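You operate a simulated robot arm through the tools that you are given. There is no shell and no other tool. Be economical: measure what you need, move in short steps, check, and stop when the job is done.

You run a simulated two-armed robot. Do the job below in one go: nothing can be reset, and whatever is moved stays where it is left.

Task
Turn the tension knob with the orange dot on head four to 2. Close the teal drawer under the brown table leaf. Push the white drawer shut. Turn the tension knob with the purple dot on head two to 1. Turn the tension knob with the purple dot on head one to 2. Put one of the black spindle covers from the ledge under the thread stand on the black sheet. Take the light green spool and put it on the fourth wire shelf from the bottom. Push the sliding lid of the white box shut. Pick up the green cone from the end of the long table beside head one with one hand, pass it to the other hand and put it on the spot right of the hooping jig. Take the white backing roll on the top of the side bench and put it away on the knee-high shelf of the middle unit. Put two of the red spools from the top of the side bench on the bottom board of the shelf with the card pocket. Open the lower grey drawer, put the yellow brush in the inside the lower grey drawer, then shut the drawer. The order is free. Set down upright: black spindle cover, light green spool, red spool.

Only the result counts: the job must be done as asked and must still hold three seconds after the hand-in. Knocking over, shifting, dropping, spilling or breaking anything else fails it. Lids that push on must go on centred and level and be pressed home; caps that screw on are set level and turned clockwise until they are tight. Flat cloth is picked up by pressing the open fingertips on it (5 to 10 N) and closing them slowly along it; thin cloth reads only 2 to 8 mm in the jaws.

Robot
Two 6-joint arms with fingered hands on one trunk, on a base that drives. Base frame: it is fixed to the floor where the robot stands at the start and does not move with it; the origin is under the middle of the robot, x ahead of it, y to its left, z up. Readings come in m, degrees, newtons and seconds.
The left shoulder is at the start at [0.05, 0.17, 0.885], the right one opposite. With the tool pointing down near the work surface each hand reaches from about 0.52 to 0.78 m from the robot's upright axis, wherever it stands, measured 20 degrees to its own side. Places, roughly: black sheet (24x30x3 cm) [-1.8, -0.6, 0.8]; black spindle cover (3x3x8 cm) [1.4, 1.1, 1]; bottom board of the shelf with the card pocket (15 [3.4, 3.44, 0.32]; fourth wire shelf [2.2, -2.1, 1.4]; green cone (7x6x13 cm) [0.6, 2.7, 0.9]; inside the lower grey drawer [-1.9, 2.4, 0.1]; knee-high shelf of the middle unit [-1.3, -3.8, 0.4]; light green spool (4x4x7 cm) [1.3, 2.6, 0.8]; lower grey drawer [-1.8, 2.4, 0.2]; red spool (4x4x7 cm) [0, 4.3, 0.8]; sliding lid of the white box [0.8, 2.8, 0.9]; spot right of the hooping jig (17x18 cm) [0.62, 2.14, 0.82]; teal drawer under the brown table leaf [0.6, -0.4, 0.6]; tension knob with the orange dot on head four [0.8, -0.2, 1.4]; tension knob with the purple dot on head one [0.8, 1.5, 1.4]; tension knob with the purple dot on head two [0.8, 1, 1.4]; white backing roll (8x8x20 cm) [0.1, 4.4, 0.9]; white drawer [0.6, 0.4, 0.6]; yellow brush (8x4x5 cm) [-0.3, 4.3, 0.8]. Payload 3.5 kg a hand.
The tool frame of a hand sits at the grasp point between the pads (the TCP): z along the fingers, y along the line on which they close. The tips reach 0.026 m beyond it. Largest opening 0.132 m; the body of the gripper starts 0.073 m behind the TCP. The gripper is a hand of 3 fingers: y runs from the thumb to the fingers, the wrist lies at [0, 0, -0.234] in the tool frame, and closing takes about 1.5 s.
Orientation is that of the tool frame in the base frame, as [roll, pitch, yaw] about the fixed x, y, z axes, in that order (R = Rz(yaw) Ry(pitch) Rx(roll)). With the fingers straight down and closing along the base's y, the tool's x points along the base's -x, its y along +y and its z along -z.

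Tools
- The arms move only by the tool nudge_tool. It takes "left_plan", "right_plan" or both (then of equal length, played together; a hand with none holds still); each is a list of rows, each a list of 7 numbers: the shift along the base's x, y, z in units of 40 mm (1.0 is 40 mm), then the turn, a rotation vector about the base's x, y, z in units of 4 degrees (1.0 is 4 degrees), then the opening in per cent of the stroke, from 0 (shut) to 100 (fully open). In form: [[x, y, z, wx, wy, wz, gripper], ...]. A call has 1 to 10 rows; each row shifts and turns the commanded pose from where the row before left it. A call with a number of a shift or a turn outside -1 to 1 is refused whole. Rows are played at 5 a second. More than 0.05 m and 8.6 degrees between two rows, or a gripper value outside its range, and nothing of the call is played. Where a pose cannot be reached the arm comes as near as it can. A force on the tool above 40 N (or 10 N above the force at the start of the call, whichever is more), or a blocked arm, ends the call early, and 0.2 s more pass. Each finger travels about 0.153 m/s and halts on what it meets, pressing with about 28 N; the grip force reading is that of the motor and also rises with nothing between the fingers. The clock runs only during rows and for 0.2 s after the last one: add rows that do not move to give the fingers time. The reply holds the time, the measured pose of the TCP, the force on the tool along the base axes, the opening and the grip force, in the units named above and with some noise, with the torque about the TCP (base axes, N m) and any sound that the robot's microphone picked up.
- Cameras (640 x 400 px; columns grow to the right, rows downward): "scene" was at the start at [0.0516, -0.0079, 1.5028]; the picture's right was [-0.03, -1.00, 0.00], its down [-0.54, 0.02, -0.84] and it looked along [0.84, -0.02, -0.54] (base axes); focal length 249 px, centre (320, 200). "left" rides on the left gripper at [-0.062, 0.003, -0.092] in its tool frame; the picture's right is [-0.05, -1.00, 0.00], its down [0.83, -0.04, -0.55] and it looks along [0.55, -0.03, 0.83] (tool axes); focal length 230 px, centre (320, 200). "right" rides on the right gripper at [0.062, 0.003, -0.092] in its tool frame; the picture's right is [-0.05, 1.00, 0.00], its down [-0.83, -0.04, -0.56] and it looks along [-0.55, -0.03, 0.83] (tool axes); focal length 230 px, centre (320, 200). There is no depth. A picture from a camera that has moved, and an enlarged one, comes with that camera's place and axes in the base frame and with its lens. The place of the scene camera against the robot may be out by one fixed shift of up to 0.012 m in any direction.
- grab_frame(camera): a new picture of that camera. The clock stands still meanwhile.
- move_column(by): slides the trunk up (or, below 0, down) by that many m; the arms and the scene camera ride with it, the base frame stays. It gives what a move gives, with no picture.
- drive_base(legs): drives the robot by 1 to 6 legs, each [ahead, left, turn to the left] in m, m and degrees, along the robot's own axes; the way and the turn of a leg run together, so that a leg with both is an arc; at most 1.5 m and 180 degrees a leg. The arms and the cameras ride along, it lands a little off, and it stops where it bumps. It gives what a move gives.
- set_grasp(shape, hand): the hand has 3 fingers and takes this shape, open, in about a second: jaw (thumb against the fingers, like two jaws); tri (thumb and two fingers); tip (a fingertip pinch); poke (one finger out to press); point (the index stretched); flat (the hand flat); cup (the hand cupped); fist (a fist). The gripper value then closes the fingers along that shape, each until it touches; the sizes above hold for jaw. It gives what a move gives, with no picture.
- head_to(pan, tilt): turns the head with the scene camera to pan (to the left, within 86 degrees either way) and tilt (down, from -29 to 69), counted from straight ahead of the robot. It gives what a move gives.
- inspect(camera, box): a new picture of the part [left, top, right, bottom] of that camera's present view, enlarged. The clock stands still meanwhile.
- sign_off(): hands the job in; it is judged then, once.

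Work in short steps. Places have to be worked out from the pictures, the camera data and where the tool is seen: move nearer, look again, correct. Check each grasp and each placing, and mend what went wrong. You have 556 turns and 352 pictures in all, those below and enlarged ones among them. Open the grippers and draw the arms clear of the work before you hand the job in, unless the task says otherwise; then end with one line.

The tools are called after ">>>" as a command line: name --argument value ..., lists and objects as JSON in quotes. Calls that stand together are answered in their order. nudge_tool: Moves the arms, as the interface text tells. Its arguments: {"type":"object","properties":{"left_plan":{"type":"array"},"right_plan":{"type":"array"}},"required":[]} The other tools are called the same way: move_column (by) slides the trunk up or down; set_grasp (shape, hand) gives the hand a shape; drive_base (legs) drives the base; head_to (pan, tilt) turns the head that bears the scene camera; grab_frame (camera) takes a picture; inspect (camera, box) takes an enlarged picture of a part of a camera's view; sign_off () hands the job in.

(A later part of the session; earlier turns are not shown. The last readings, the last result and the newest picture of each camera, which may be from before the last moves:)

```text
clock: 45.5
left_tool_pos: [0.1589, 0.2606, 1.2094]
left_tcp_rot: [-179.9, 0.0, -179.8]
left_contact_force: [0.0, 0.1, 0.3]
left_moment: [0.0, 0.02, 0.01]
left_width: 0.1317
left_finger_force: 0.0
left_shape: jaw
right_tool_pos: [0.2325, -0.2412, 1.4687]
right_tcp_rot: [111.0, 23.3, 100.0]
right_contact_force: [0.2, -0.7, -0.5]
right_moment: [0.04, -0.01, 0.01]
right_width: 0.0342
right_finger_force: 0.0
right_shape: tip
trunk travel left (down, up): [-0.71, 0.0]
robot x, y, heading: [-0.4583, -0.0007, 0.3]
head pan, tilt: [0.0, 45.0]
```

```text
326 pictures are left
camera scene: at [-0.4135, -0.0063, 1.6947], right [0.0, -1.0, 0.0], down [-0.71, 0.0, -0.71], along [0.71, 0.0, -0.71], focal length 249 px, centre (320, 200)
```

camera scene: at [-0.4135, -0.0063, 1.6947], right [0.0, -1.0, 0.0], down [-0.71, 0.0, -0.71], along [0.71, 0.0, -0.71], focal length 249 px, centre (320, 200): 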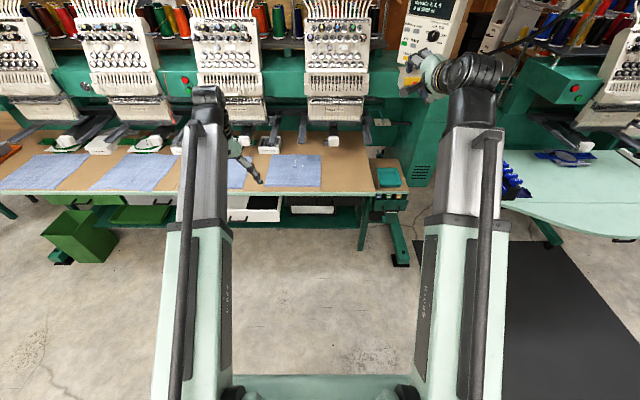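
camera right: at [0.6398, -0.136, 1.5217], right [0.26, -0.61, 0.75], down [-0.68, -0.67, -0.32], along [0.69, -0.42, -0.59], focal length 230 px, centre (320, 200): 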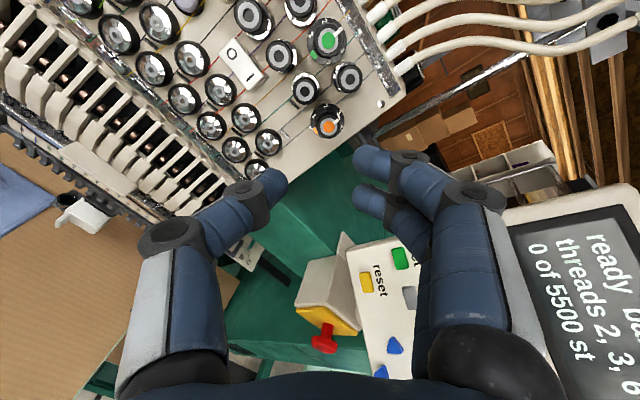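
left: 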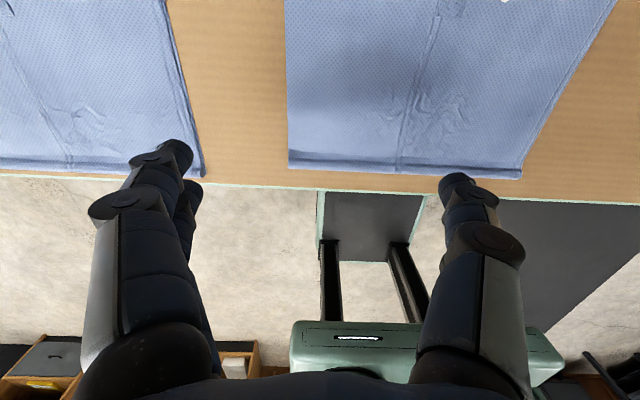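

I lower the trunk, make fists and turn the left hand forward so both can push.

>>> move_column --by -0.62

>>> set_grasp --shape "fist" --hand "right"

>>> set_grasp --shape "fist" --hand "left"

>>> nudge_tool --left_plan '[[0, 0, 0, 0, -1, 0, 0], [0, 0, 0, 0, -1, 0, 0], [0, 0, 0, 0, -1, 0, 0], [0, 0, 0, 0, -1, 0, 0], [0, 0, 0, 0, -1, 0, 0], [0, 0, 0, 0, -1, 0, 0], [0, 0, 0, 0, -1, 0, 0], [0, 0, 0, 0, -1, 0, 0], [0, 0, 0, 0, -1, 0, 0], [0, 0, 0, 0, -1, 0, 0]]' --right_plan '[[0, 0, -0.6, 0, -1, 0, 0], [0, 0, -0.6, 0, -1, 0, 0], [0, 0, -0.6, 0, -1, 0, 0], [0, 0, -0.6, 0, -1, 0, 0], [0, 0, -0.6, 0, -0.65, 0, 0], [0, 0, -0.6, 0, 0, 0, 0], [0, 0, -0.6, 0, 0, 0, 0], [0, 0, -0.6, 0, 0, 0, 0], [0, 0, -0.6, 0, 0, 0, 0], [0, 0, -0.6, 0, 0, 0, 0]]'

>>> nudge_tool --left_plan '[[0, 0, 0, 0, -1, 0, 0], [0, 0, 0, 0, -1, 0, 0], [0, 0, 0, 0, -1, 0, 0], [0, 0, 0, 0, -1, 0, 0], [0, 0, 0, 0, -1, 0, 0], [0, 0, 0, 0, -1, 0, 0], [0, 0, 0, 0, -1, 0, 0], [0, 0, 0, 0, -1, 0, 0], [0, 0, 0, 0, -1, 0, 0], [0, 0, 0, 0, -1, 0, 0]]'

>>> grab_frame --camera "scene"

```text
refused: -0.62 is not a number from -0.4 to 0.4
```

```text
clock: 46.4
left_tool_pos: [0.1586, 0.2599, 1.2087]
left_tcp_rot: [-180.0, 0.0, -179.7]
left_contact_force: [-0.2, 0.2, -0.3]
left_moment: [0.03, -0.03, 0.0]
left_width: 0.1318
left_finger_force: 0.0
left_shape: jaw
right_tool_pos: [0.2321, -0.242, 1.4692]
right_tcp_rot: [111.1, 23.3, 100.0]
right_contact_force: [0.3, -0.5, -0.3]
right_moment: [-0.02, -0.01, 0.0]
right_width: 0.0
right_finger_force: 0.1
right_shape: fist
trunk travel left (down, up): [-0.71, 0.0]
robot x, y, heading: [-0.4553, 0.0014, 0.2]
head pan, tilt: [0.0, 45.0]
```

```text
clock: 47.3
left_tool_pos: [0.1588, 0.2605, 1.2097]
left_tcp_rot: [179.9, 0.0, -179.7]
left_contact_force: [0.1, 0.1, 0.4]
left_moment: [0.02, -0.05, -0.04]
left_width: 0.0
left_finger_force: 0.1
left_shape: fist
right_tool_pos: [0.2324, -0.2414, 1.468]
right_tcp_rot: [111.1, 23.3, 100.0]
right_contact_force: [-1.6, -0.1, -0.5]
right_moment: [0.01, 0.03, -0.01]
right_width: 0.0001
right_finger_force: 0.0
right_shape: fist
trunk travel left (down, up): [-0.71, 0.0]
robot x, y, heading: [-0.4601, -0.0018, 0.4]
head pan, tilt: [0.0, 45.0]
```

```text
clock: 49.5
left_tool_pos: [0.1587, 0.2595, 1.2092]
left_tcp_rot: [-179.7, 40.1, -179.6]
left_contact_force: [-0.2, -0.1, 0.7]
left_moment: [0.01, 0.0, 0.01]
left_width: 0.0
left_finger_force: 0.0
left_shape: fist
right_tool_pos: [0.2439, -0.2436, 1.2307]
right_tcp_rot: [90.8, 25.2, 91.4]
right_contact_force: [0.1, 0.1, 0.3]
right_moment: [-0.01, -0.01, 0.04]
right_width: 0.0002
right_finger_force: 0.1
right_shape: fist
right hand out of reach, approached as far as the arm can: row 8, 9
trunk travel left (down, up): [-0.71, 0.0]
robot x, y, heading: [-0.4574, -0.0039, 0.7]
head pan, tilt: [0.0, 45.0]
```

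```text
clock: 51.7
left_tool_pos: [0.2287, 0.2793, 1.228]
left_tcp_rot: [-178.5, 80.1, -178.4]
left_contact_force: [-0.1, 0.1, -0.7]
left_moment: [0.04, 0.02, 0.02]
left_width: 0.0002
left_finger_force: 0.0
left_shape: fist
left hand out of reach, approached as far as the arm can: row 3, 4, 5, 6, 7, 8, 9, 10
right_tool_pos: [0.2433, -0.243, 1.2308]
right_tcp_rot: [90.8, 25.3, 91.6]
right_contact_force: [0.4, -0.8, 0.1]
right_moment: [0.01, 0.02, -0.04]
right_width: 0.0
right_finger_force: 0.0
right_shape: fist
trunk travel left (down, up): [-0.71, 0.0]
robot x, y, heading: [-0.4584, -0.001, 0.1]
head pan, tilt: [0.0, 45.0]
```

```text
325 pictures are left
camera scene: at [-0.4133, -0.0062, 1.6947], right [0.0, -1.0, 0.0], down [-0.71, 0.0, -0.71], along [0.71, 0.0, -0.71], focal length 249 px, centre (320, 200)
```

scene: 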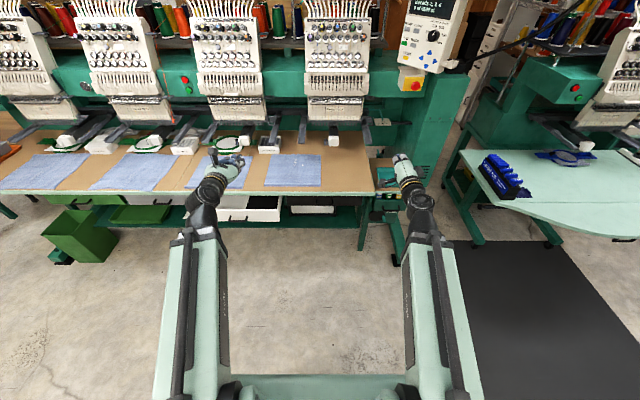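

Both fists face forward. I lower the trunk (two steps) so the hands come to drawer height.

>>> move_column --by -0.4

>>> move_column --by -0.22

>>> head_to --pan 0 --tilt 25

>>> grab_frame --camera "scene"

>>> grab_frame --camera "left"

>>> grab_frame --camera "right"

```text
clock: 55.5
left_tool_pos: [0.2287, 0.2786, 0.8268]
left_tcp_rot: [-178.5, 80.0, -178.4]
left_contact_force: [0.6, 0.3, -0.6]
left_moment: [-0.01, 0.0, 0.03]
left_width: 0.0
left_finger_force: 0.0
left_shape: fist
right_tool_pos: [0.2449, -0.2439, 0.8313]
right_tcp_rot: [90.8, 25.2, 91.6]
right_contact_force: [-0.1, -0.7, 0.1]
right_moment: [0.02, -0.03, -0.01]
right_width: 0.0
right_finger_force: 0.0
right_shape: fist
trunk travel left (down, up): [-0.31, 0.4]
robot x, y, heading: [-0.4599, -0.0019, 0.3]
head pan, tilt: [0.0, 45.0]
```

```text
clock: 57.8
left_tool_pos: [0.2293, 0.2788, 0.6074]
left_tcp_rot: [-178.5, 80.1, -178.3]
left_contact_force: [-0.7, -0.2, -0.7]
left_moment: [-0.01, 0.02, 0.01]
left_width: 0.0003
left_finger_force: 0.1
left_shape: fist
right_tool_pos: [0.2438, -0.2443, 0.6119]
right_tcp_rot: [90.8, 25.2, 91.7]
right_contact_force: [0.5, -0.2, 0.6]
right_moment: [0.01, 0.01, -0.02]
right_width: 0.0
right_finger_force: 0.1
right_shape: fist
trunk travel left (down, up): [-0.09, 0.62]
robot x, y, heading: [-0.455, -0.0009, 0.4]
head pan, tilt: [0.0, 45.0]
```

```text
clock: 58.7
left_tool_pos: [0.229, 0.2788, 0.6069]
left_tcp_rot: [-178.5, 80.0, -178.3]
left_contact_force: [0.4, 0.3, -0.8]
left_moment: [0.0, 0.02, 0.02]
left_width: 0.0
left_finger_force: 0.1
left_shape: fist
right_tool_pos: [0.2446, -0.243, 0.6112]
right_tcp_rot: [90.8, 25.3, 91.5]
right_contact_force: [0.1, 0.0, 0.2]
right_moment: [-0.04, 0.02, 0.02]
right_width: 0.0
right_finger_force: 0.1
right_shape: fist
trunk travel left (down, up): [-0.09, 0.62]
robot x, y, heading: [-0.4559, -0.0023, 0.2]
head pan, tilt: [0.0, 25.0]
```

```text
324 pictures are left
camera scene: at [-0.4026, -0.0062, 1.1052], right [0.0, -1.0, 0.0], down [-0.42, 0.0, -0.91], along [0.91, 0.0, -0.42], focal length 249 px, centre (320, 200)
```

scene: 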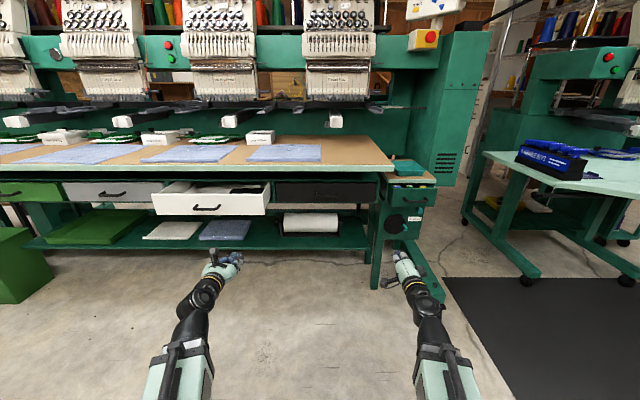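

```text
323 pictures are left
camera left: at [0.1491, 0.2825, 0.6847], right [0.01, -1.0, 0.06], down [-0.69, -0.05, -0.72], along [0.72, -0.03, -0.69], focal length 230 px, centre (320, 200)
```

left: 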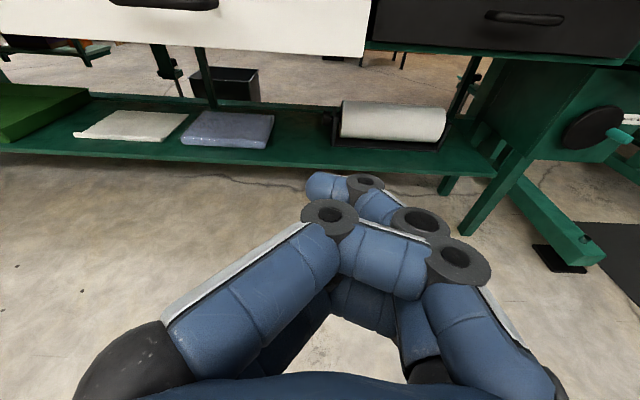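

```text
322 pictures are left
camera right: at [0.1504, -0.1895, 0.5883], right [0.0, 0.38, 0.93], down [-0.53, -0.78, 0.32], along [0.85, -0.5, 0.2], focal length 230 px, centre (320, 200)
```

right: 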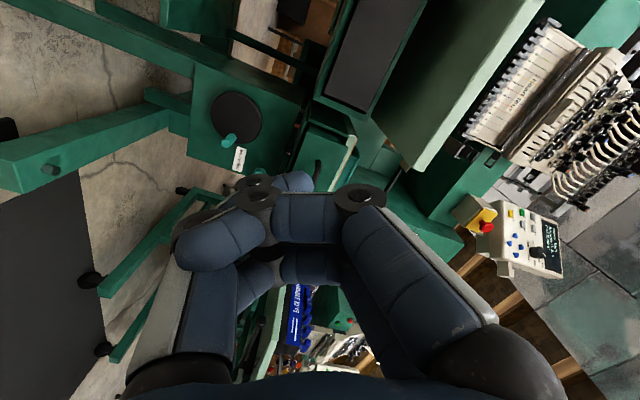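

The white drawer front is near [0.5, 0.43, 0.665] and the teal one near [0.57, -0.40, 0.67]. I line both fists up with them, then drive up close.

>>> nudge_tool --left_plan '[[0, 0.8, 0.3, 0, 0, 0, 0], [0, 0.8, 0.3, 0, 0, 0, 0], [0, 0.8, 0.3, 0, 0, 0, 0], [0, 0.8, 0.3, 0, 0, 0, 0], [0, 0.5, 0.25, 0, 0, 0, 0]]' --right_plan '[[0, -0.8, 0.32, 0, 0, 0, 0], [0, -0.8, 0.32, 0, 0, 0, 0], [0, -0.8, 0.32, 0, 0, 0, 0], [0, -0.8, 0.32, 0, 0, 0, 0], [0, -0.7, 0.32, 0, 0, 0, 0]]'

>>> drive_base --legs '[[0.15, 0, 0]]'

>>> grab_frame --camera "scene"

```text
clock: 59.9
left_tool_pos: [0.2306, 0.4276, 0.666]
left_tcp_rot: [-178.4, 80.0, -178.4]
left_contact_force: [-0.6, -0.5, 0.2]
left_moment: [-0.01, 0.01, 0.02]
left_width: 0.0
left_finger_force: 0.0
left_shape: fist
right_tool_pos: [0.2423, -0.3975, 0.6735]
right_tcp_rot: [90.7, 25.1, 91.7]
right_contact_force: [0.4, -0.6, 0.3]
right_moment: [0.03, 0.04, -0.05]
right_width: 0.0
right_finger_force: 0.1
right_shape: fist
trunk travel left (down, up): [-0.09, 0.62]
robot x, y, heading: [-0.4567, 0.0001, 0.1]
head pan, tilt: [0.0, 25.0]
```

```text
clock: 61.2
left_tool_pos: [0.3802, 0.4274, 0.665]
left_tcp_rot: [-178.4, 80.0, -178.6]
left_contact_force: [-0.1, 0.5, 0.0]
left_moment: [-0.03, 0.0, 0.02]
left_width: 0.0
left_finger_force: 0.0
left_shape: fist
right_tool_pos: [0.3923, -0.3977, 0.6744]
right_tcp_rot: [90.8, 25.1, 91.5]
right_contact_force: [0.6, 0.3, 0.9]
right_moment: [0.0, -0.01, 0.02]
right_width: 0.0
right_finger_force: 0.0
right_shape: fist
trunk travel left (down, up): [-0.09, 0.62]
robot x, y, heading: [-0.3076, 0.0016, -0.1]
head pan, tilt: [0.0, 25.0]
```

```text
321 pictures are left
camera scene: at [-0.2531, -0.0056, 1.1052], right [0.0, -1.0, 0.0], down [-0.42, 0.0, -0.91], along [0.91, 0.0, -0.42], focal length 249 px, centre (320, 200)
```

scene: 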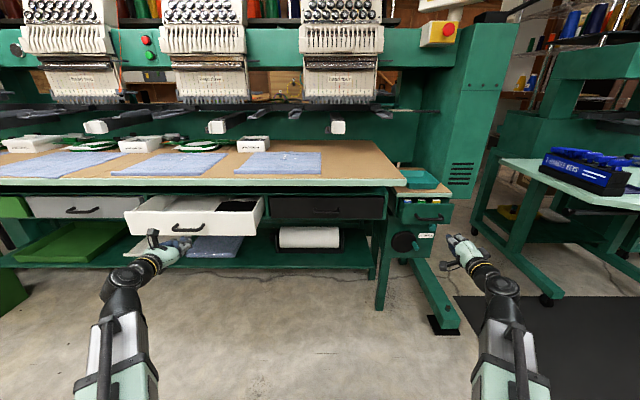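

Refined: white front centre at z≈0.69, x≈0.46; teal front x≈0.54. I raise the left fist slightly and push both forward in steps.

>>> nudge_tool --left_plan '[[0, 0, 0.6, 0, 0, 0, 0], [0.6, 0, 0, 0, 0, 0, 0], [0.6, 0, 0, 0, 0, 0, 0], [0.6, 0, 0, 0, 0, 0, 0], [0.6, 0, 0, 0, 0, 0, 0], [0.6, 0, 0, 0, 0, 0, 0]]' --right_plan '[[0, 0, 0, 0, 0, 0, 0], [0.6, 0, 0, 0, 0, 0, 0], [0.6, 0, 0, 0, 0, 0, 0], [0.6, 0, 0, 0, 0, 0, 0], [0.6, 0, 0, 0, 0, 0, 0], [0.6, 0, 0, 0, 0, 0, 0]]'

>>> grab_frame --camera "scene"

```text
clock: 62.6
left_tool_pos: [0.5006, 0.4276, 0.6904]
left_tcp_rot: [-178.5, 80.1, -178.4]
left_contact_force: [0.6, 0.0, -0.3]
left_moment: [-0.01, -0.01, -0.01]
left_width: 0.0
left_finger_force: 0.1
left_shape: fist
right_tool_pos: [0.5117, -0.3967, 0.6737]
right_tcp_rot: [90.7, 25.2, 91.6]
right_contact_force: [0.1, 0.4, -1.5]
right_moment: [-0.01, 0.0, -0.01]
right_width: 0.0
right_finger_force: 0.0
right_shape: fist
trunk travel left (down, up): [-0.09, 0.62]
robot x, y, heading: [-0.3042, -0.0007, 0.5]
head pan, tilt: [0.0, 25.0]
```

```text
320 pictures are left
camera scene: at [-0.2532, -0.0056, 1.1052], right [0.0, -1.0, 0.0], down [-0.42, 0.0, -0.91], along [0.91, 0.0, -0.42], focal length 249 px, centre (320, 200)
```

scene: 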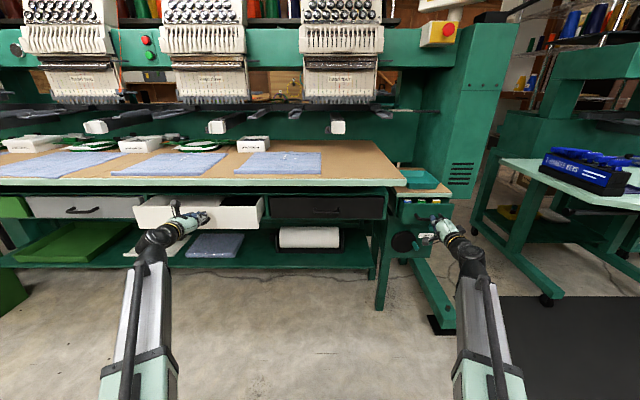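

The white drawer has begun to move. I keep pushing in smaller steps.

>>> nudge_tool --left_plan '[[0.5, 0, 0, 0, 0, 0, 0], [0.5, 0, 0, 0, 0, 0, 0], [0.5, 0, 0, 0, 0, 0, 0]]' --right_plan '[[0.5, 0, 0, 0, 0, 0, 0], [0.5, 0, 0, 0, 0, 0, 0], [0.5, 0, 0, 0, 0, 0, 0]]'

>>> grab_frame --camera "scene"

```text
clock: 63.4
left_tool_pos: [0.5612, 0.4259, 0.6884]
left_tcp_rot: [-178.6, 80.0, -178.5]
left_contact_force: [-0.5, -0.4, 0.7]
left_moment: [0.01, -0.03, 0.0]
left_width: 0.0002
left_finger_force: 0.0
left_shape: fist
right_tool_pos: [0.5729, -0.3962, 0.6756]
right_tcp_rot: [90.9, 25.2, 91.5]
right_contact_force: [0.8, 0.4, -0.2]
right_moment: [0.0, -0.02, -0.02]
right_width: 0.0
right_finger_force: 0.1
right_shape: fist
trunk travel left (down, up): [-0.09, 0.62]
robot x, y, heading: [-0.3077, -0.0044, 0.3]
head pan, tilt: [0.0, 25.0]
```

```text
319 pictures are left
camera scene: at [-0.2531, -0.0056, 1.1052], right [0.0, -1.0, 0.0], down [-0.42, 0.0, -0.91], along [0.91, 0.0, -0.42], focal length 249 px, centre (320, 200)
```

scene: 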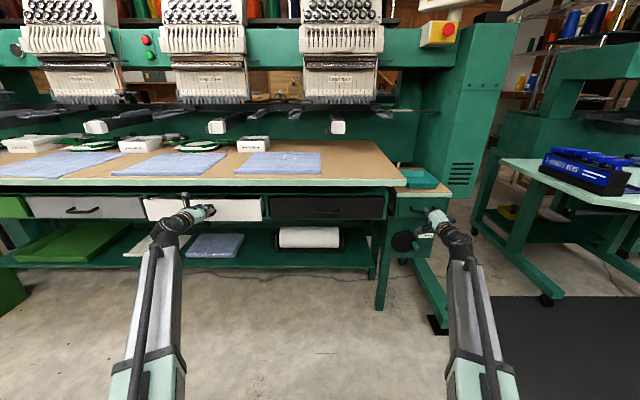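

Nearly flush. I push on gently until resistance shows.

>>> nudge_tool --left_plan '[[0.25, 0, 0, 0, 0, 0, 0], [0.25, 0, 0, 0, 0, 0, 0], [0.25, 0, 0, 0, 0, 0, 0], [0.25, 0, 0, 0, 0, 0, 0]]'

>>> nudge_tool --right_plan '[[0.25, 0, 0, 0, 0, 0, 0], [0.25, 0, 0, 0, 0, 0, 0], [0.25, 0, 0, 0, 0, 0, 0], [0.25, 0, 0, 0, 0, 0, 0]]'

>>> inspect --camera "scene" --box '[20, 160, 468, 260]'

```text
clock: 64.4
left_tool_pos: [0.5994, 0.427, 0.6898]
left_tcp_rot: [-178.4, 80.1, -178.5]
left_contact_force: [-32.6, -9.3, -3.2]
left_moment: [0.0, -0.05, 0.02]
left_width: 0.0002
left_finger_force: 0.1
left_shape: fist
right_tool_pos: [0.5709, -0.3969, 0.6748]
right_tcp_rot: [90.7, 25.1, 91.6]
right_contact_force: [-0.4, 0.4, -0.6]
right_moment: [0.0, -0.02, 0.02]
right_width: 0.0002
right_finger_force: 0.0
right_shape: fist
trunk travel left (down, up): [-0.09, 0.62]
robot x, y, heading: [-0.3066, -0.0002, -0.1]
head pan, tilt: [0.0, 25.0]
```

```text
clock: 64.9
left_tool_pos: [0.5978, 0.4266, 0.6898]
left_tcp_rot: [-178.5, 80.0, -178.4]
left_contact_force: [-20.4, -3.8, 0.9]
left_moment: [0.0, -0.04, 0.04]
left_width: 0.0
left_finger_force: 0.0
left_shape: fist
right_tool_pos: [0.58, -0.3983, 0.6748]
right_tcp_rot: [90.9, 25.1, 91.5]
right_contact_force: [-15.3, 2.4, 0.9]
right_moment: [0.05, 0.26, -0.11]
right_width: 0.0
right_finger_force: 0.0
right_shape: fist
trunk travel left (down, up): [-0.09, 0.62]
robot x, y, heading: [-0.3118, 0.0019, 0.0]
head pan, tilt: [0.0, 25.0]
stopped in row 2 (right hand): the force on the tool passed its limit at 53 N (the readings are from after the stop); the commanded pose is now the measured one
```

```text
1.43 times, centred on (244, 210) of scene
camera zoom: at [-0.2559, -0.0058, 1.1055], right [0.0, -1.0, 0.0], down [-0.42, 0.0, -0.91], along [0.91, 0.0, -0.42], focal length 356 px, centre (429, 186)
```

zoom: 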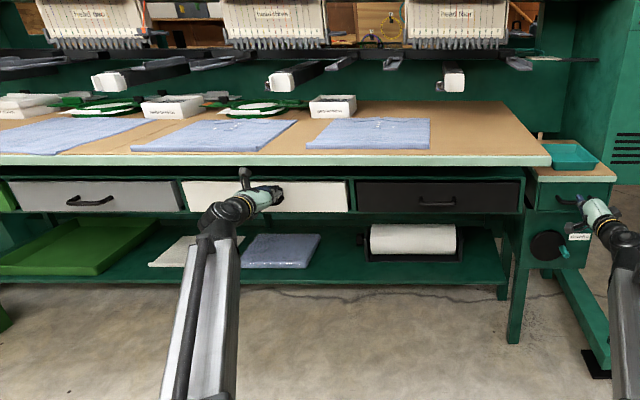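

Both met their stops. I draw the arms and the base back and check both drawers.

>>> nudge_tool --left_plan '[[-0.8, 0, 0, 0, 0, 0, 0], [-0.8, 0, 0, 0, 0, 0, 0]]' --right_plan '[[-0.8, 0, 0, 0, 0, 0, 0], [-0.8, 0, 0, 0, 0, 0, 0]]'

>>> drive_base --legs '[[-0.3, 0, 0]]'

>>> inspect --camera "scene" --box '[140, 150, 460, 350]'

```text
clock: 65.5
left_tool_pos: [0.5365, 0.4279, 0.6861]
left_tcp_rot: [-178.4, 79.9, -178.5]
left_contact_force: [0.8, 0.1, 0.6]
left_moment: [0.01, -0.03, 0.02]
left_width: 0.0001
left_finger_force: 0.1
left_shape: fist
right_tool_pos: [0.518, -0.3953, 0.674]
right_tcp_rot: [91.0, 25.2, 91.5]
right_contact_force: [-0.4, -0.1, 0.5]
right_moment: [0.01, 0.01, 0.02]
right_width: 0.0
right_finger_force: 0.1
right_shape: fist
trunk travel left (down, up): [-0.09, 0.62]
robot x, y, heading: [-0.3061, -0.0036, 0.3]
head pan, tilt: [0.0, 25.0]
```

```text
clock: 67.6
left_tool_pos: [0.2263, 0.4273, 0.6869]
left_tcp_rot: [-178.5, 79.9, -178.5]
left_contact_force: [0.4, 0.2, -0.1]
left_moment: [0.0, -0.01, 0.0]
left_width: 0.0
left_finger_force: 0.1
left_shape: fist
right_tool_pos: [0.205, -0.3977, 0.6742]
right_tcp_rot: [90.9, 25.2, 91.6]
right_contact_force: [0.2, 0.3, 0.1]
right_moment: [0.02, -0.01, -0.01]
right_width: 0.0001
right_finger_force: 0.0
right_shape: fist
trunk travel left (down, up): [-0.09, 0.62]
robot x, y, heading: [-0.6193, -0.0036, 0.2]
head pan, tilt: [0.0, 25.0]
```

```text
2.00 times, centred on (300, 250) of scene
camera zoom: at [-0.5637, -0.0067, 1.1052], right [0.0, -1.0, 0.0], down [-0.42, 0.0, -0.91], along [0.91, 0.0, -0.42], focal length 498 px, centre (360, 100)
```

zoom: 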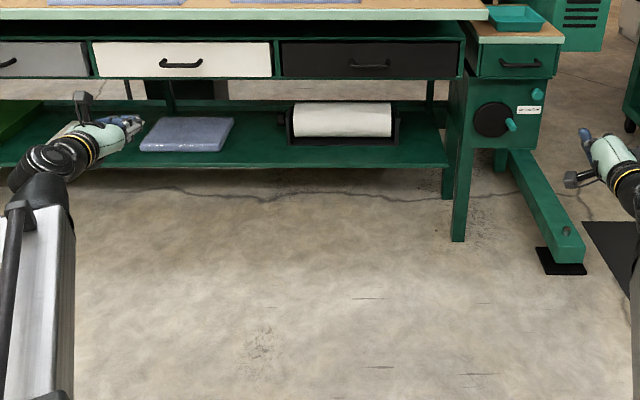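

Both drawers are shut. I raise the trunk, set the right hand to tip and bring the arms to safe poses before going to head two.

>>> move_column --by 0.4

>>> move_column --by 0.22

>>> set_grasp --shape "tip" --hand "right"

>>> nudge_tool --left_plan '[[-1, -0.3, -0.4, 0, 0, 0, 0], [-1, -0.3, -0.4, 0, 0, 0, 0], [-1, -0.3, -0.4, 0, 0, 0, 0], [-1, -0.3, -0.4, 0, 0, 0, 0], [-0.5, -0.3, -0.4, 0, 0, 0, 0], [0, 0, 0, 0, 0, 0, 0], [0, 0, 0, 0, 0, 0, 0], [0, 0, 0, 0, 0, 0, 0], [0, 0, 0, 0, 0, 0, 0], [0, 0, 0, 0, 0, 0, 0]]' --right_plan '[[-0.6, 0.5, 0.5, 0, 1, 0, 26], [-0.6, 0.5, 0.5, 0, 1, 0, 26], [-0.6, 0.5, 0.5, 0, 1, 0, 26], [-0.6, 0.5, 0.5, 0, 1, 0, 26], [-0.4, 0.5, 0.5, 0, 0.65, 0, 26], [0, 0.5, 0.5, 0.948, 0, -0.319, 26], [0, 0.5, 0.5, 0.948, 0, -0.319, 26], [0, 0.5, 0.5, 0.948, 0, -0.319, 26], [0, 0.5, 0.5, 0.948, 0, -0.319, 26], [0, 0.5, 0, 0.948, 0, -0.319, 26]]'

>>> drive_base --legs '[[0, 1.15, 0]]'

>>> head_to --pan 0 --tilt 25

>>> grab_frame --camera "scene"

```text
clock: 71.5
left_tool_pos: [0.2267, 0.4256, 1.0879]
left_tcp_rot: [-178.5, 80.0, -178.5]
left_contact_force: [0.7, 0.0, -0.3]
left_moment: [0.01, 0.03, 0.02]
left_width: 0.0
left_finger_force: 0.1
left_shape: fist
right_tool_pos: [0.2061, -0.3986, 1.0743]
right_tcp_rot: [91.0, 25.2, 91.5]
right_contact_force: [0.5, 0.0, 0.8]
right_moment: [-0.02, -0.04, -0.03]
right_width: 0.0001
right_finger_force: 0.1
right_shape: fist
trunk travel left (down, up): [-0.49, 0.22]
robot x, y, heading: [-0.6187, 0.0019, 0.4]
head pan, tilt: [0.0, 25.0]
```

```text
clock: 73.8
left_tool_pos: [0.2263, 0.4271, 1.3074]
left_tcp_rot: [-178.5, 79.9, -178.4]
left_contact_force: [-0.4, 0.3, -0.1]
left_moment: [0.02, 0.02, 0.02]
left_width: 0.0003
left_finger_force: 0.0
left_shape: fist
right_tool_pos: [0.2061, -0.3977, 1.294]
right_tcp_rot: [91.0, 25.1, 91.6]
right_contact_force: [1.1, 0.1, 0.3]
right_moment: [-0.02, -0.03, 0.03]
right_width: 0.0001
right_finger_force: 0.0
right_shape: fist
trunk travel left (down, up): [-0.71, 0.0]
robot x, y, heading: [-0.6187, 0.0008, -0.0]
head pan, tilt: [0.0, 25.0]
```

```text
clock: 74.7
left_tool_pos: [0.2269, 0.4265, 1.308]
left_tcp_rot: [-178.5, 80.0, -178.5]
left_contact_force: [-0.3, -0.2, -0.2]
left_moment: [-0.02, 0.01, 0.01]
left_width: 0.0002
left_finger_force: 0.1
left_shape: fist
right_tool_pos: [0.208, -0.3965, 1.2948]
right_tcp_rot: [91.0, 25.2, 91.5]
right_contact_force: [0.0, -0.3, 0.5]
right_moment: [-0.01, 0.0, -0.02]
right_width: 0.0579
right_finger_force: 0.0
right_shape: tip
trunk travel left (down, up): [-0.71, 0.0]
robot x, y, heading: [-0.618, -0.0016, -0.0]
head pan, tilt: [0.0, 25.0]
```

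```text
clock: 76.9
left_tool_pos: [0.0444, 0.3664, 1.2275]
left_tcp_rot: [-178.4, 80.0, -178.4]
left_contact_force: [0.0, 0.6, 0.3]
left_moment: [0.0, 0.02, -0.04]
left_width: 0.0
left_finger_force: 0.1
left_shape: fist
right_tool_pos: [0.0938, -0.1951, 1.4725]
right_tcp_rot: [109.0, 4.4, 93.0]
right_contact_force: [0.1, -0.1, -0.2]
right_moment: [0.02, 0.03, 0.02]
right_width: 0.0
right_finger_force: 0.1
right_shape: tip
trunk travel left (down, up): [-0.71, 0.0]
robot x, y, heading: [-0.6153, -0.0014, 0.3]
head pan, tilt: [0.0, 25.0]
```

```text
clock: 82.8
left_tool_pos: [0.0625, 1.5118, 1.2271]
left_tcp_rot: [-178.4, 80.0, -179.7]
left_contact_force: [0.3, 0.2, 0.0]
left_moment: [-0.01, -0.03, -0.02]
left_width: 0.0
left_finger_force: 0.1
left_shape: fist
right_tool_pos: [0.0979, 0.9488, 1.4726]
right_tcp_rot: [109.1, 4.5, 91.7]
right_contact_force: [1.1, -0.9, 0.2]
right_moment: [-0.03, 0.02, -0.02]
right_width: 0.0
right_finger_force: 0.1
right_shape: tip
trunk travel left (down, up): [-0.71, 0.0]
robot x, y, heading: [-0.6109, 1.1543, -1.4]
head pan, tilt: [0.0, 25.0]
```

```text
clock: 83.4
left_tool_pos: [0.0638, 1.5114, 1.2268]
left_tcp_rot: [-178.6, 80.0, -179.7]
left_contact_force: [-0.5, -0.7, 0.4]
left_moment: [0.01, 0.02, -0.01]
left_width: 0.0
left_finger_force: 0.1
left_shape: fist
right_tool_pos: [0.0983, 0.9485, 1.4731]
right_tcp_rot: [109.1, 4.4, 91.9]
right_contact_force: [0.1, -0.2, -0.5]
right_moment: [0.0, -0.02, 0.02]
right_width: 0.0
right_finger_force: 0.0
right_shape: tip
trunk travel left (down, up): [-0.71, 0.0]
robot x, y, heading: [-0.6084, 1.1604, -0.9]
head pan, tilt: [0.0, 25.0]
```

```text
316 pictures are left
camera scene: at [-0.5545, 1.1519, 1.7252], right [-0.02, -1.0, 0.0], down [-0.42, 0.01, -0.91], along [0.91, -0.02, -0.42], focal length 249 px, centre (320, 200)
```

scene: 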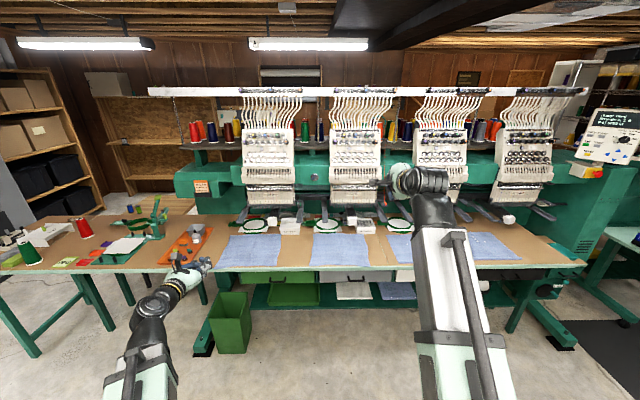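

Heads one to four are identified. I drive up to head two and look at its dials.

>>> drive_base --legs '[[0.6, 0.03, 1]]'

>>> nudge_tool --right_plan '[[0, 0, 0, 0, 0, 0, 26], [0, 0, 0, 0, 0, 0, 26], [0, 0, 0, 0, 0, 0, 26], [0, 0, 0, 0, 0, 0, 26]]'

>>> grab_frame --camera "scene"

>>> grab_frame --camera "right"

```text
clock: 86.8
left_tool_pos: [0.6588, 1.5407, 1.2267]
left_tcp_rot: [-178.3, 79.9, -179.1]
left_contact_force: [0.2, -0.7, 0.0]
left_moment: [0.01, 0.0, -0.03]
left_width: 0.0
left_finger_force: 0.0
left_shape: fist
right_tool_pos: [0.701, 0.9778, 1.4732]
right_tcp_rot: [109.1, 4.4, 92.5]
right_contact_force: [0.7, -0.5, 0.2]
right_moment: [0.02, -0.01, 0.01]
right_width: 0.0
right_finger_force: 0.0
right_shape: tip
trunk travel left (down, up): [-0.71, 0.0]
robot x, y, heading: [-0.0083, 1.1839, -0.5]
head pan, tilt: [0.0, 25.0]
```

```text
clock: 87.8
left_tool_pos: [0.6588, 1.5411, 1.2273]
left_tcp_rot: [-178.4, 79.9, -179.1]
left_contact_force: [0.5, -0.1, 0.2]
left_moment: [0.01, 0.02, 0.01]
left_width: 0.0
left_finger_force: 0.0
left_shape: fist
right_tool_pos: [0.7016, 0.9791, 1.4733]
right_tcp_rot: [109.1, 4.4, 92.4]
right_contact_force: [-0.4, 0.0, 0.2]
right_moment: [0.02, -0.03, 0.03]
right_width: 0.0
right_finger_force: 0.0
right_shape: tip
trunk travel left (down, up): [-0.71, 0.0]
robot x, y, heading: [-0.0043, 1.1841, -0.5]
head pan, tilt: [0.0, 25.0]
```

```text
315 pictures are left
camera scene: at [0.0454, 1.1752, 1.7252], right [-0.01, -1.0, 0.0], down [-0.42, 0.0, -0.91], along [0.91, -0.01, -0.42], focal length 249 px, centre (320, 200)
```

scene: 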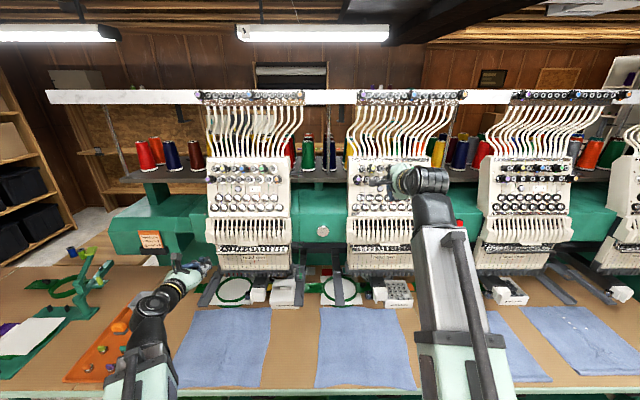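

```text
314 pictures are left
camera right: at [0.6118, 1.0374, 1.5011], right [0.33, 0.03, 0.94], down [-0.5, -0.84, 0.2], along [0.8, -0.54, -0.26], focal length 230 px, centre (320, 200)
```

right: 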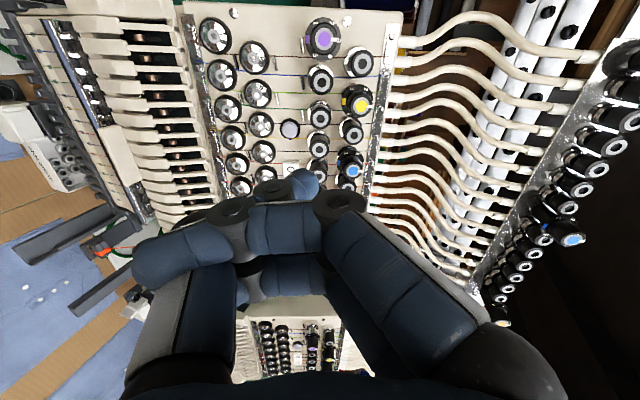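

The hand still looks closed up; I open it through jaw, then tip again.

>>> set_grasp --shape "jaw" --hand "right"

>>> set_grasp --shape "tip" --hand "right"

>>> nudge_tool --right_plan '[[0, 0, 0, 0, 0, 0, 100], [0, 0, 0, 0, 0, 0, 60], [0, 0, 0, 0, 0, 0, 26], [0, 0, 0, 0, 0, 0, 26]]'

>>> grab_frame --camera "right"

>>> inspect --camera "scene" --box '[330, 150, 426, 210]'

```text
clock: 88.7
left_tool_pos: [0.6579, 1.5409, 1.2275]
left_tcp_rot: [-178.4, 80.0, -179.1]
left_contact_force: [-0.2, -1.0, -0.2]
left_moment: [0.01, -0.02, -0.04]
left_width: 0.0001
left_finger_force: 0.0
left_shape: fist
right_tool_pos: [0.7005, 0.9778, 1.4735]
right_tcp_rot: [109.2, 4.4, 92.4]
right_contact_force: [-0.2, 0.5, -0.1]
right_moment: [-0.01, 0.04, 0.0]
right_width: 0.0578
right_finger_force: 0.0
right_shape: jaw
trunk travel left (down, up): [-0.71, 0.0]
robot x, y, heading: [-0.0119, 1.1789, -0.7]
head pan, tilt: [0.0, 25.0]
```

```text
clock: 89.6
left_tool_pos: [0.6596, 1.5413, 1.2279]
left_tcp_rot: [-178.3, 80.0, -179.1]
left_contact_force: [0.4, 0.8, 1.1]
left_moment: [-0.02, 0.04, 0.0]
left_width: 0.0001
left_finger_force: 0.0
left_shape: fist
right_tool_pos: [0.701, 0.978, 1.4731]
right_tcp_rot: [109.0, 4.3, 92.4]
right_contact_force: [0.1, 0.5, 0.2]
right_moment: [0.01, 0.03, -0.02]
right_width: 0.0581
right_finger_force: 0.1
right_shape: tip
trunk travel left (down, up): [-0.71, 0.0]
robot x, y, heading: [-0.0126, 1.1824, -0.3]
head pan, tilt: [0.0, 25.0]
```

```text
clock: 90.6
left_tool_pos: [0.6589, 1.5412, 1.2278]
left_tcp_rot: [-178.5, 80.0, -179.1]
left_contact_force: [-0.2, 1.1, -0.3]
left_moment: [0.01, -0.03, 0.03]
left_width: 0.0
left_finger_force: 0.1
left_shape: fist
right_tool_pos: [0.6997, 0.9786, 1.4727]
right_tcp_rot: [109.1, 4.4, 92.4]
right_contact_force: [0.0, -0.4, 0.4]
right_moment: [0.03, -0.02, -0.02]
right_width: 0.0
right_finger_force: 0.0
right_shape: tip
trunk travel left (down, up): [-0.71, 0.0]
robot x, y, heading: [-0.0107, 1.1832, -0.3]
head pan, tilt: [0.0, 25.0]
```

```text
313 pictures are left
camera right: at [0.6119, 1.0374, 1.5011], right [0.33, 0.03, 0.94], down [-0.5, -0.84, 0.2], along [0.8, -0.54, -0.26], focal length 230 px, centre (320, 200)
```

right: 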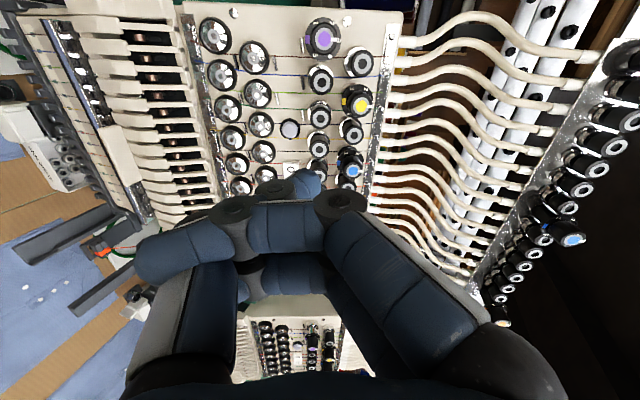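

```text
6.67 times, centred on (378, 180) of scene
camera zoom: at [0.0454, 1.1752, 1.7252], right [-0.01, -1.0, 0.0], down [-0.42, 0.0, -0.91], along [0.91, -0.01, -0.42], focal length 1661 px, centre (-67, 333)
```

zoom: 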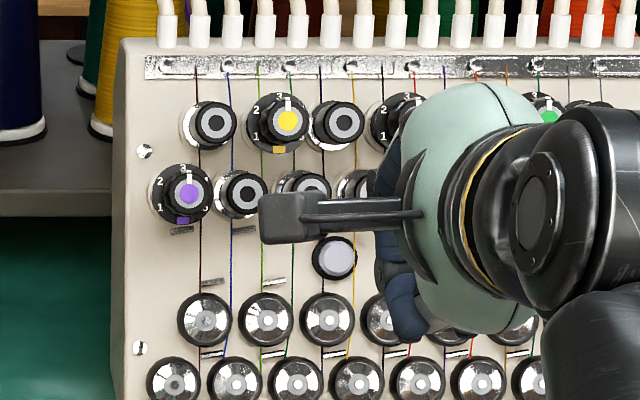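

The fingers seem interlocked from the fist; I try the flat shape to free them.

>>> set_grasp --shape "flat" --hand "right"

>>> nudge_tool --right_plan '[[0, 0, 0, 0, 0, 0, 100], [0, 0, 0, 0, 0, 0, 100], [0, 0, 0, 0, 0, 0, 100], [0, 0, 0, 0, 0, 0, 100], [0, 0, 0, 0, 0, 0, 100], [0, 0, 0, 0, 0, 0, 100]]'

>>> grab_frame --camera "right"

```text
clock: 91.5
left_tool_pos: [0.658, 1.5412, 1.2288]
left_tcp_rot: [-178.4, 80.0, -179.1]
left_contact_force: [0.7, 0.2, 1.1]
left_moment: [-0.02, -0.04, 0.02]
left_width: 0.0
left_finger_force: 0.2
left_shape: fist
right_tool_pos: [0.7006, 0.9782, 1.4725]
right_tcp_rot: [109.1, 4.4, 92.5]
right_contact_force: [0.4, 0.1, 1.1]
right_moment: [0.03, 0.0, 0.0]
right_width: 0.1261
right_finger_force: 0.0
right_shape: flat
trunk travel left (down, up): [-0.71, 0.0]
robot x, y, heading: [-0.006, 1.1811, -0.2]
head pan, tilt: [0.0, 25.0]
```

```text
clock: 92.9
left_tool_pos: [0.6591, 1.541, 1.2274]
left_tcp_rot: [-178.3, 80.1, -179.1]
left_contact_force: [0.1, 0.3, -0.4]
left_moment: [0.02, 0.0, -0.01]
left_width: 0.0002
left_finger_force: 0.0
left_shape: fist
right_tool_pos: [0.7016, 0.9788, 1.4732]
right_tcp_rot: [109.1, 4.4, 92.4]
right_contact_force: [-0.6, 0.2, 0.4]
right_moment: [-0.01, 0.03, 0.01]
right_width: 0.1261
right_finger_force: 0.1
right_shape: flat
trunk travel left (down, up): [-0.71, 0.0]
robot x, y, heading: [-0.0083, 1.1778, -0.6]
head pan, tilt: [0.0, 25.0]
```

```text
311 pictures are left
camera right: at [0.6119, 1.0374, 1.5011], right [0.33, 0.03, 0.94], down [-0.5, -0.84, 0.2], along [0.8, -0.54, -0.26], focal length 230 px, centre (320, 200)
```

right: 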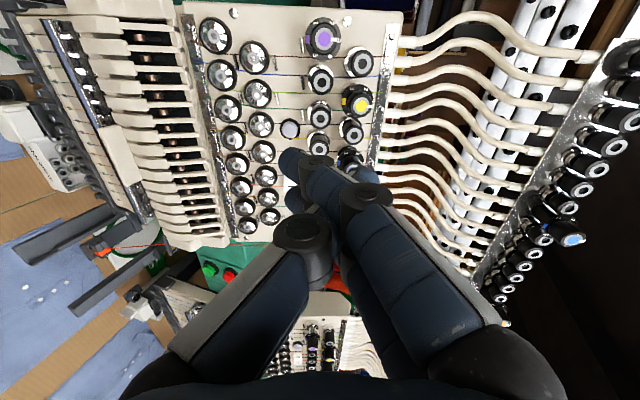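

Untangled. Now tip again with the opening.

>>> set_grasp --shape "tip" --hand "right"

>>> nudge_tool --right_plan '[[0, 0, 0, 0, 0, 0, 100], [0, 0, 0, 0, 0, 0, 60], [0, 0, 0, 0, 0, 0, 26], [0, 0, 0, 0, 0, 0, 26]]'

>>> grab_frame --camera "right"

>>> set_grasp --shape "flat" --hand "left"

>>> set_grasp --shape "jaw" --hand "left"

```text
clock: 93.8
left_tool_pos: [0.6581, 1.5429, 1.2288]
left_tcp_rot: [-178.4, 80.0, -179.1]
left_contact_force: [1.1, 0.4, 0.4]
left_moment: [0.02, -0.02, -0.02]
left_width: 0.0
left_finger_force: 0.1
left_shape: fist
right_tool_pos: [0.7018, 0.9778, 1.4731]
right_tcp_rot: [109.2, 4.4, 92.3]
right_contact_force: [-0.2, 0.5, 0.9]
right_moment: [-0.02, 0.01, 0.03]
right_width: 0.1319
right_finger_force: 0.0
right_shape: tip
trunk travel left (down, up): [-0.71, 0.0]
robot x, y, heading: [-0.0058, 1.1786, -0.5]
head pan, tilt: [0.0, 25.0]
```

```text
clock: 94.8
left_tool_pos: [0.6581, 1.5415, 1.2276]
left_tcp_rot: [-178.4, 80.0, -179.1]
left_contact_force: [0.1, -0.3, 0.2]
left_moment: [0.04, -0.01, -0.01]
left_width: 0.0
left_finger_force: 0.1
left_shape: fist
right_tool_pos: [0.6996, 0.9783, 1.4724]
right_tcp_rot: [109.2, 4.4, 92.4]
right_contact_force: [0.0, 0.2, 0.1]
right_moment: [0.03, -0.02, -0.01]
right_width: 0.0346
right_finger_force: 0.0
right_shape: tip
trunk travel left (down, up): [-0.71, 0.0]
robot x, y, heading: [-0.0103, 1.1775, -0.1]
head pan, tilt: [0.0, 25.0]
```

```text
310 pictures are left
camera right: at [0.6119, 1.0374, 1.5011], right [0.33, 0.03, 0.94], down [-0.5, -0.84, 0.2], along [0.8, -0.54, -0.26], focal length 230 px, centre (320, 200)
```

right: 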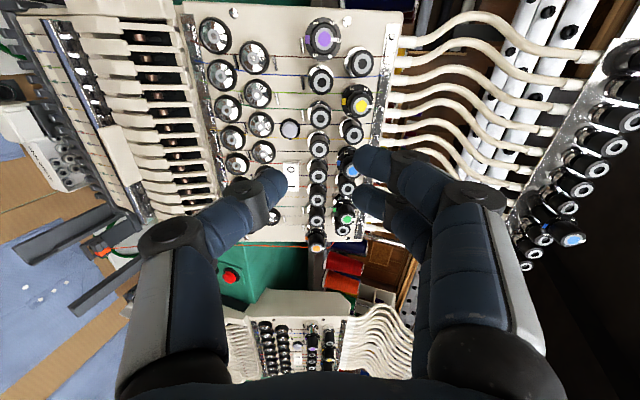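

```text
clock: 95.7
left_tool_pos: [0.6588, 1.5419, 1.228]
left_tcp_rot: [-178.5, 80.0, -179.1]
left_contact_force: [-0.8, -0.7, 0.5]
left_moment: [-0.02, 0.01, 0.01]
left_width: 0.1262
left_finger_force: 0.2
left_shape: flat
right_tool_pos: [0.6991, 0.9774, 1.4727]
right_tcp_rot: [109.1, 4.5, 92.3]
right_contact_force: [0.7, 0.3, -0.2]
right_moment: [0.04, -0.01, 0.06]
right_width: 0.0346
right_finger_force: 0.1
right_shape: tip
trunk travel left (down, up): [-0.71, 0.0]
robot x, y, heading: [-0.0117, 1.1823, -0.7]
head pan, tilt: [0.0, 25.0]
```

```text
clock: 96.6
left_tool_pos: [0.6587, 1.5406, 1.2274]
left_tcp_rot: [-178.4, 79.9, -179.1]
left_contact_force: [-0.9, 0.0, 1.1]
left_moment: [0.02, -0.01, 0.01]
left_width: 0.0579
left_finger_force: 0.0
left_shape: jaw
right_tool_pos: [0.7009, 0.9792, 1.4733]
right_tcp_rot: [109.0, 4.4, 92.4]
right_contact_force: [-0.6, 0.5, 0.0]
right_moment: [0.0, 0.03, 0.03]
right_width: 0.0349
right_finger_force: 0.0
right_shape: tip
trunk travel left (down, up): [-0.71, 0.0]
robot x, y, heading: [-0.0091, 1.185, -0.6]
head pan, tilt: [0.0, 25.0]
```

The purple cap on head two is at about [0.82, 1.047, 1.431], pointing at 3. I line up 50 mm before it and look.

>>> nudge_tool --right_plan '[[0, 0.85, 0, 0.948, 0, -0.319, 26], [0, 0.85, 0, 0, 0, 0, 26], [0.9, 0, -0.32, 0, 0, 0, 26], [0.9, 0, -0.32, 0, 0, 0, 26], [0, 0, 0, 0, 0, 0, 26]]'

>>> inspect --camera "right" --box '[200, 60, 440, 210]'

```text
clock: 97.8
left_tool_pos: [0.6583, 1.5419, 1.2276]
left_tcp_rot: [-178.4, 80.0, -179.1]
left_contact_force: [-0.5, -0.1, 0.7]
left_moment: [0.0, -0.01, 0.02]
left_width: 0.0581
left_finger_force: 0.0
left_shape: jaw
right_tool_pos: [0.7735, 1.0433, 1.4502]
right_tcp_rot: [108.9, 0.7, 91.0]
right_contact_force: [0.6, 0.0, 0.0]
right_moment: [-0.02, 0.0, -0.04]
right_width: 0.0347
right_finger_force: 0.1
right_shape: tip
trunk travel left (down, up): [-0.71, 0.0]
robot x, y, heading: [-0.0089, 1.1844, -0.5]
head pan, tilt: [0.0, 25.0]
```

```text
2.67 times, centred on (320, 135) of right
camera zoom: at [0.6857, 1.1031, 1.4814], right [0.32, -0.04, 0.95], down [-0.52, -0.84, 0.15], along [0.79, -0.54, -0.29], focal length 614 px, centre (320, 373)
```

zoom: 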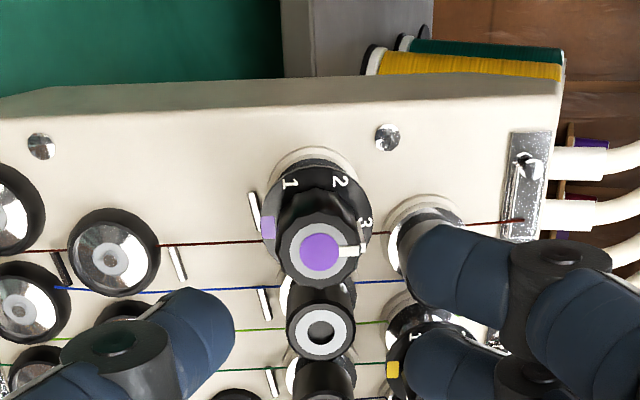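

Centred, but the upper-right neighbour is close to the finger. I roll 16° back, narrow to 20 % and go in.

>>> nudge_tool --right_plan '[[0, 0.08, 0, -0.948, 0, 0.319, 22], [0, 0, 0, -0.948, 0, 0.319, 20], [0, 0, 0, -0.948, 0, 0.319, 20], [0, 0, 0, -0.948, 0, 0.319, 20], [0.42, 0, -0.18, 0, 0, 0, 20], [0.42, 0, -0.18, 0, 0, 0, 20], [0, 0, 0, 0, 0, 0, 20]]'

>>> inspect --camera "right" --box '[200, 60, 440, 210]'

```text
clock: 99.4
left_tool_pos: [0.6585, 1.5419, 1.2284]
left_tcp_rot: [-178.4, 80.0, -179.1]
left_contact_force: [-0.3, -0.1, -0.6]
left_moment: [-0.02, -0.01, 0.01]
left_width: 0.058
left_finger_force: 0.1
left_shape: jaw
right_tool_pos: [0.8055, 1.0481, 1.4352]
right_tcp_rot: [110.0, 15.8, 96.5]
right_contact_force: [-0.4, -0.6, 0.1]
right_moment: [-0.02, -0.02, 0.0]
right_width: 0.0266
right_finger_force: 0.1
right_shape: tip
trunk travel left (down, up): [-0.71, 0.0]
robot x, y, heading: [-0.009, 1.1846, -0.3]
head pan, tilt: [0.0, 25.0]
```

```text
2.67 times, centred on (320, 135) of right
camera zoom: at [0.7131, 1.1065, 1.4502], right [0.32, 0.24, 0.92], down [-0.45, -0.81, 0.37], along [0.84, -0.53, -0.15], focal length 614 px, centre (320, 373)
```

zoom: 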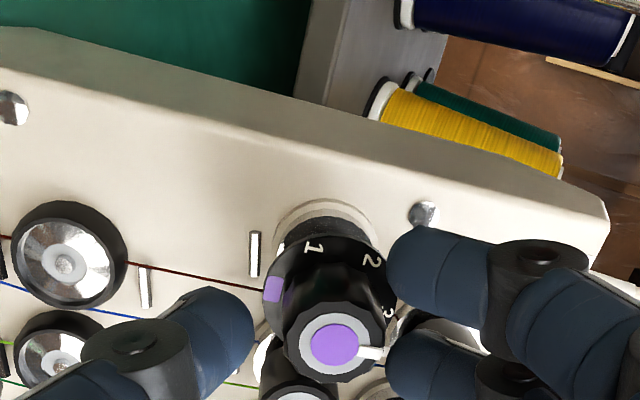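

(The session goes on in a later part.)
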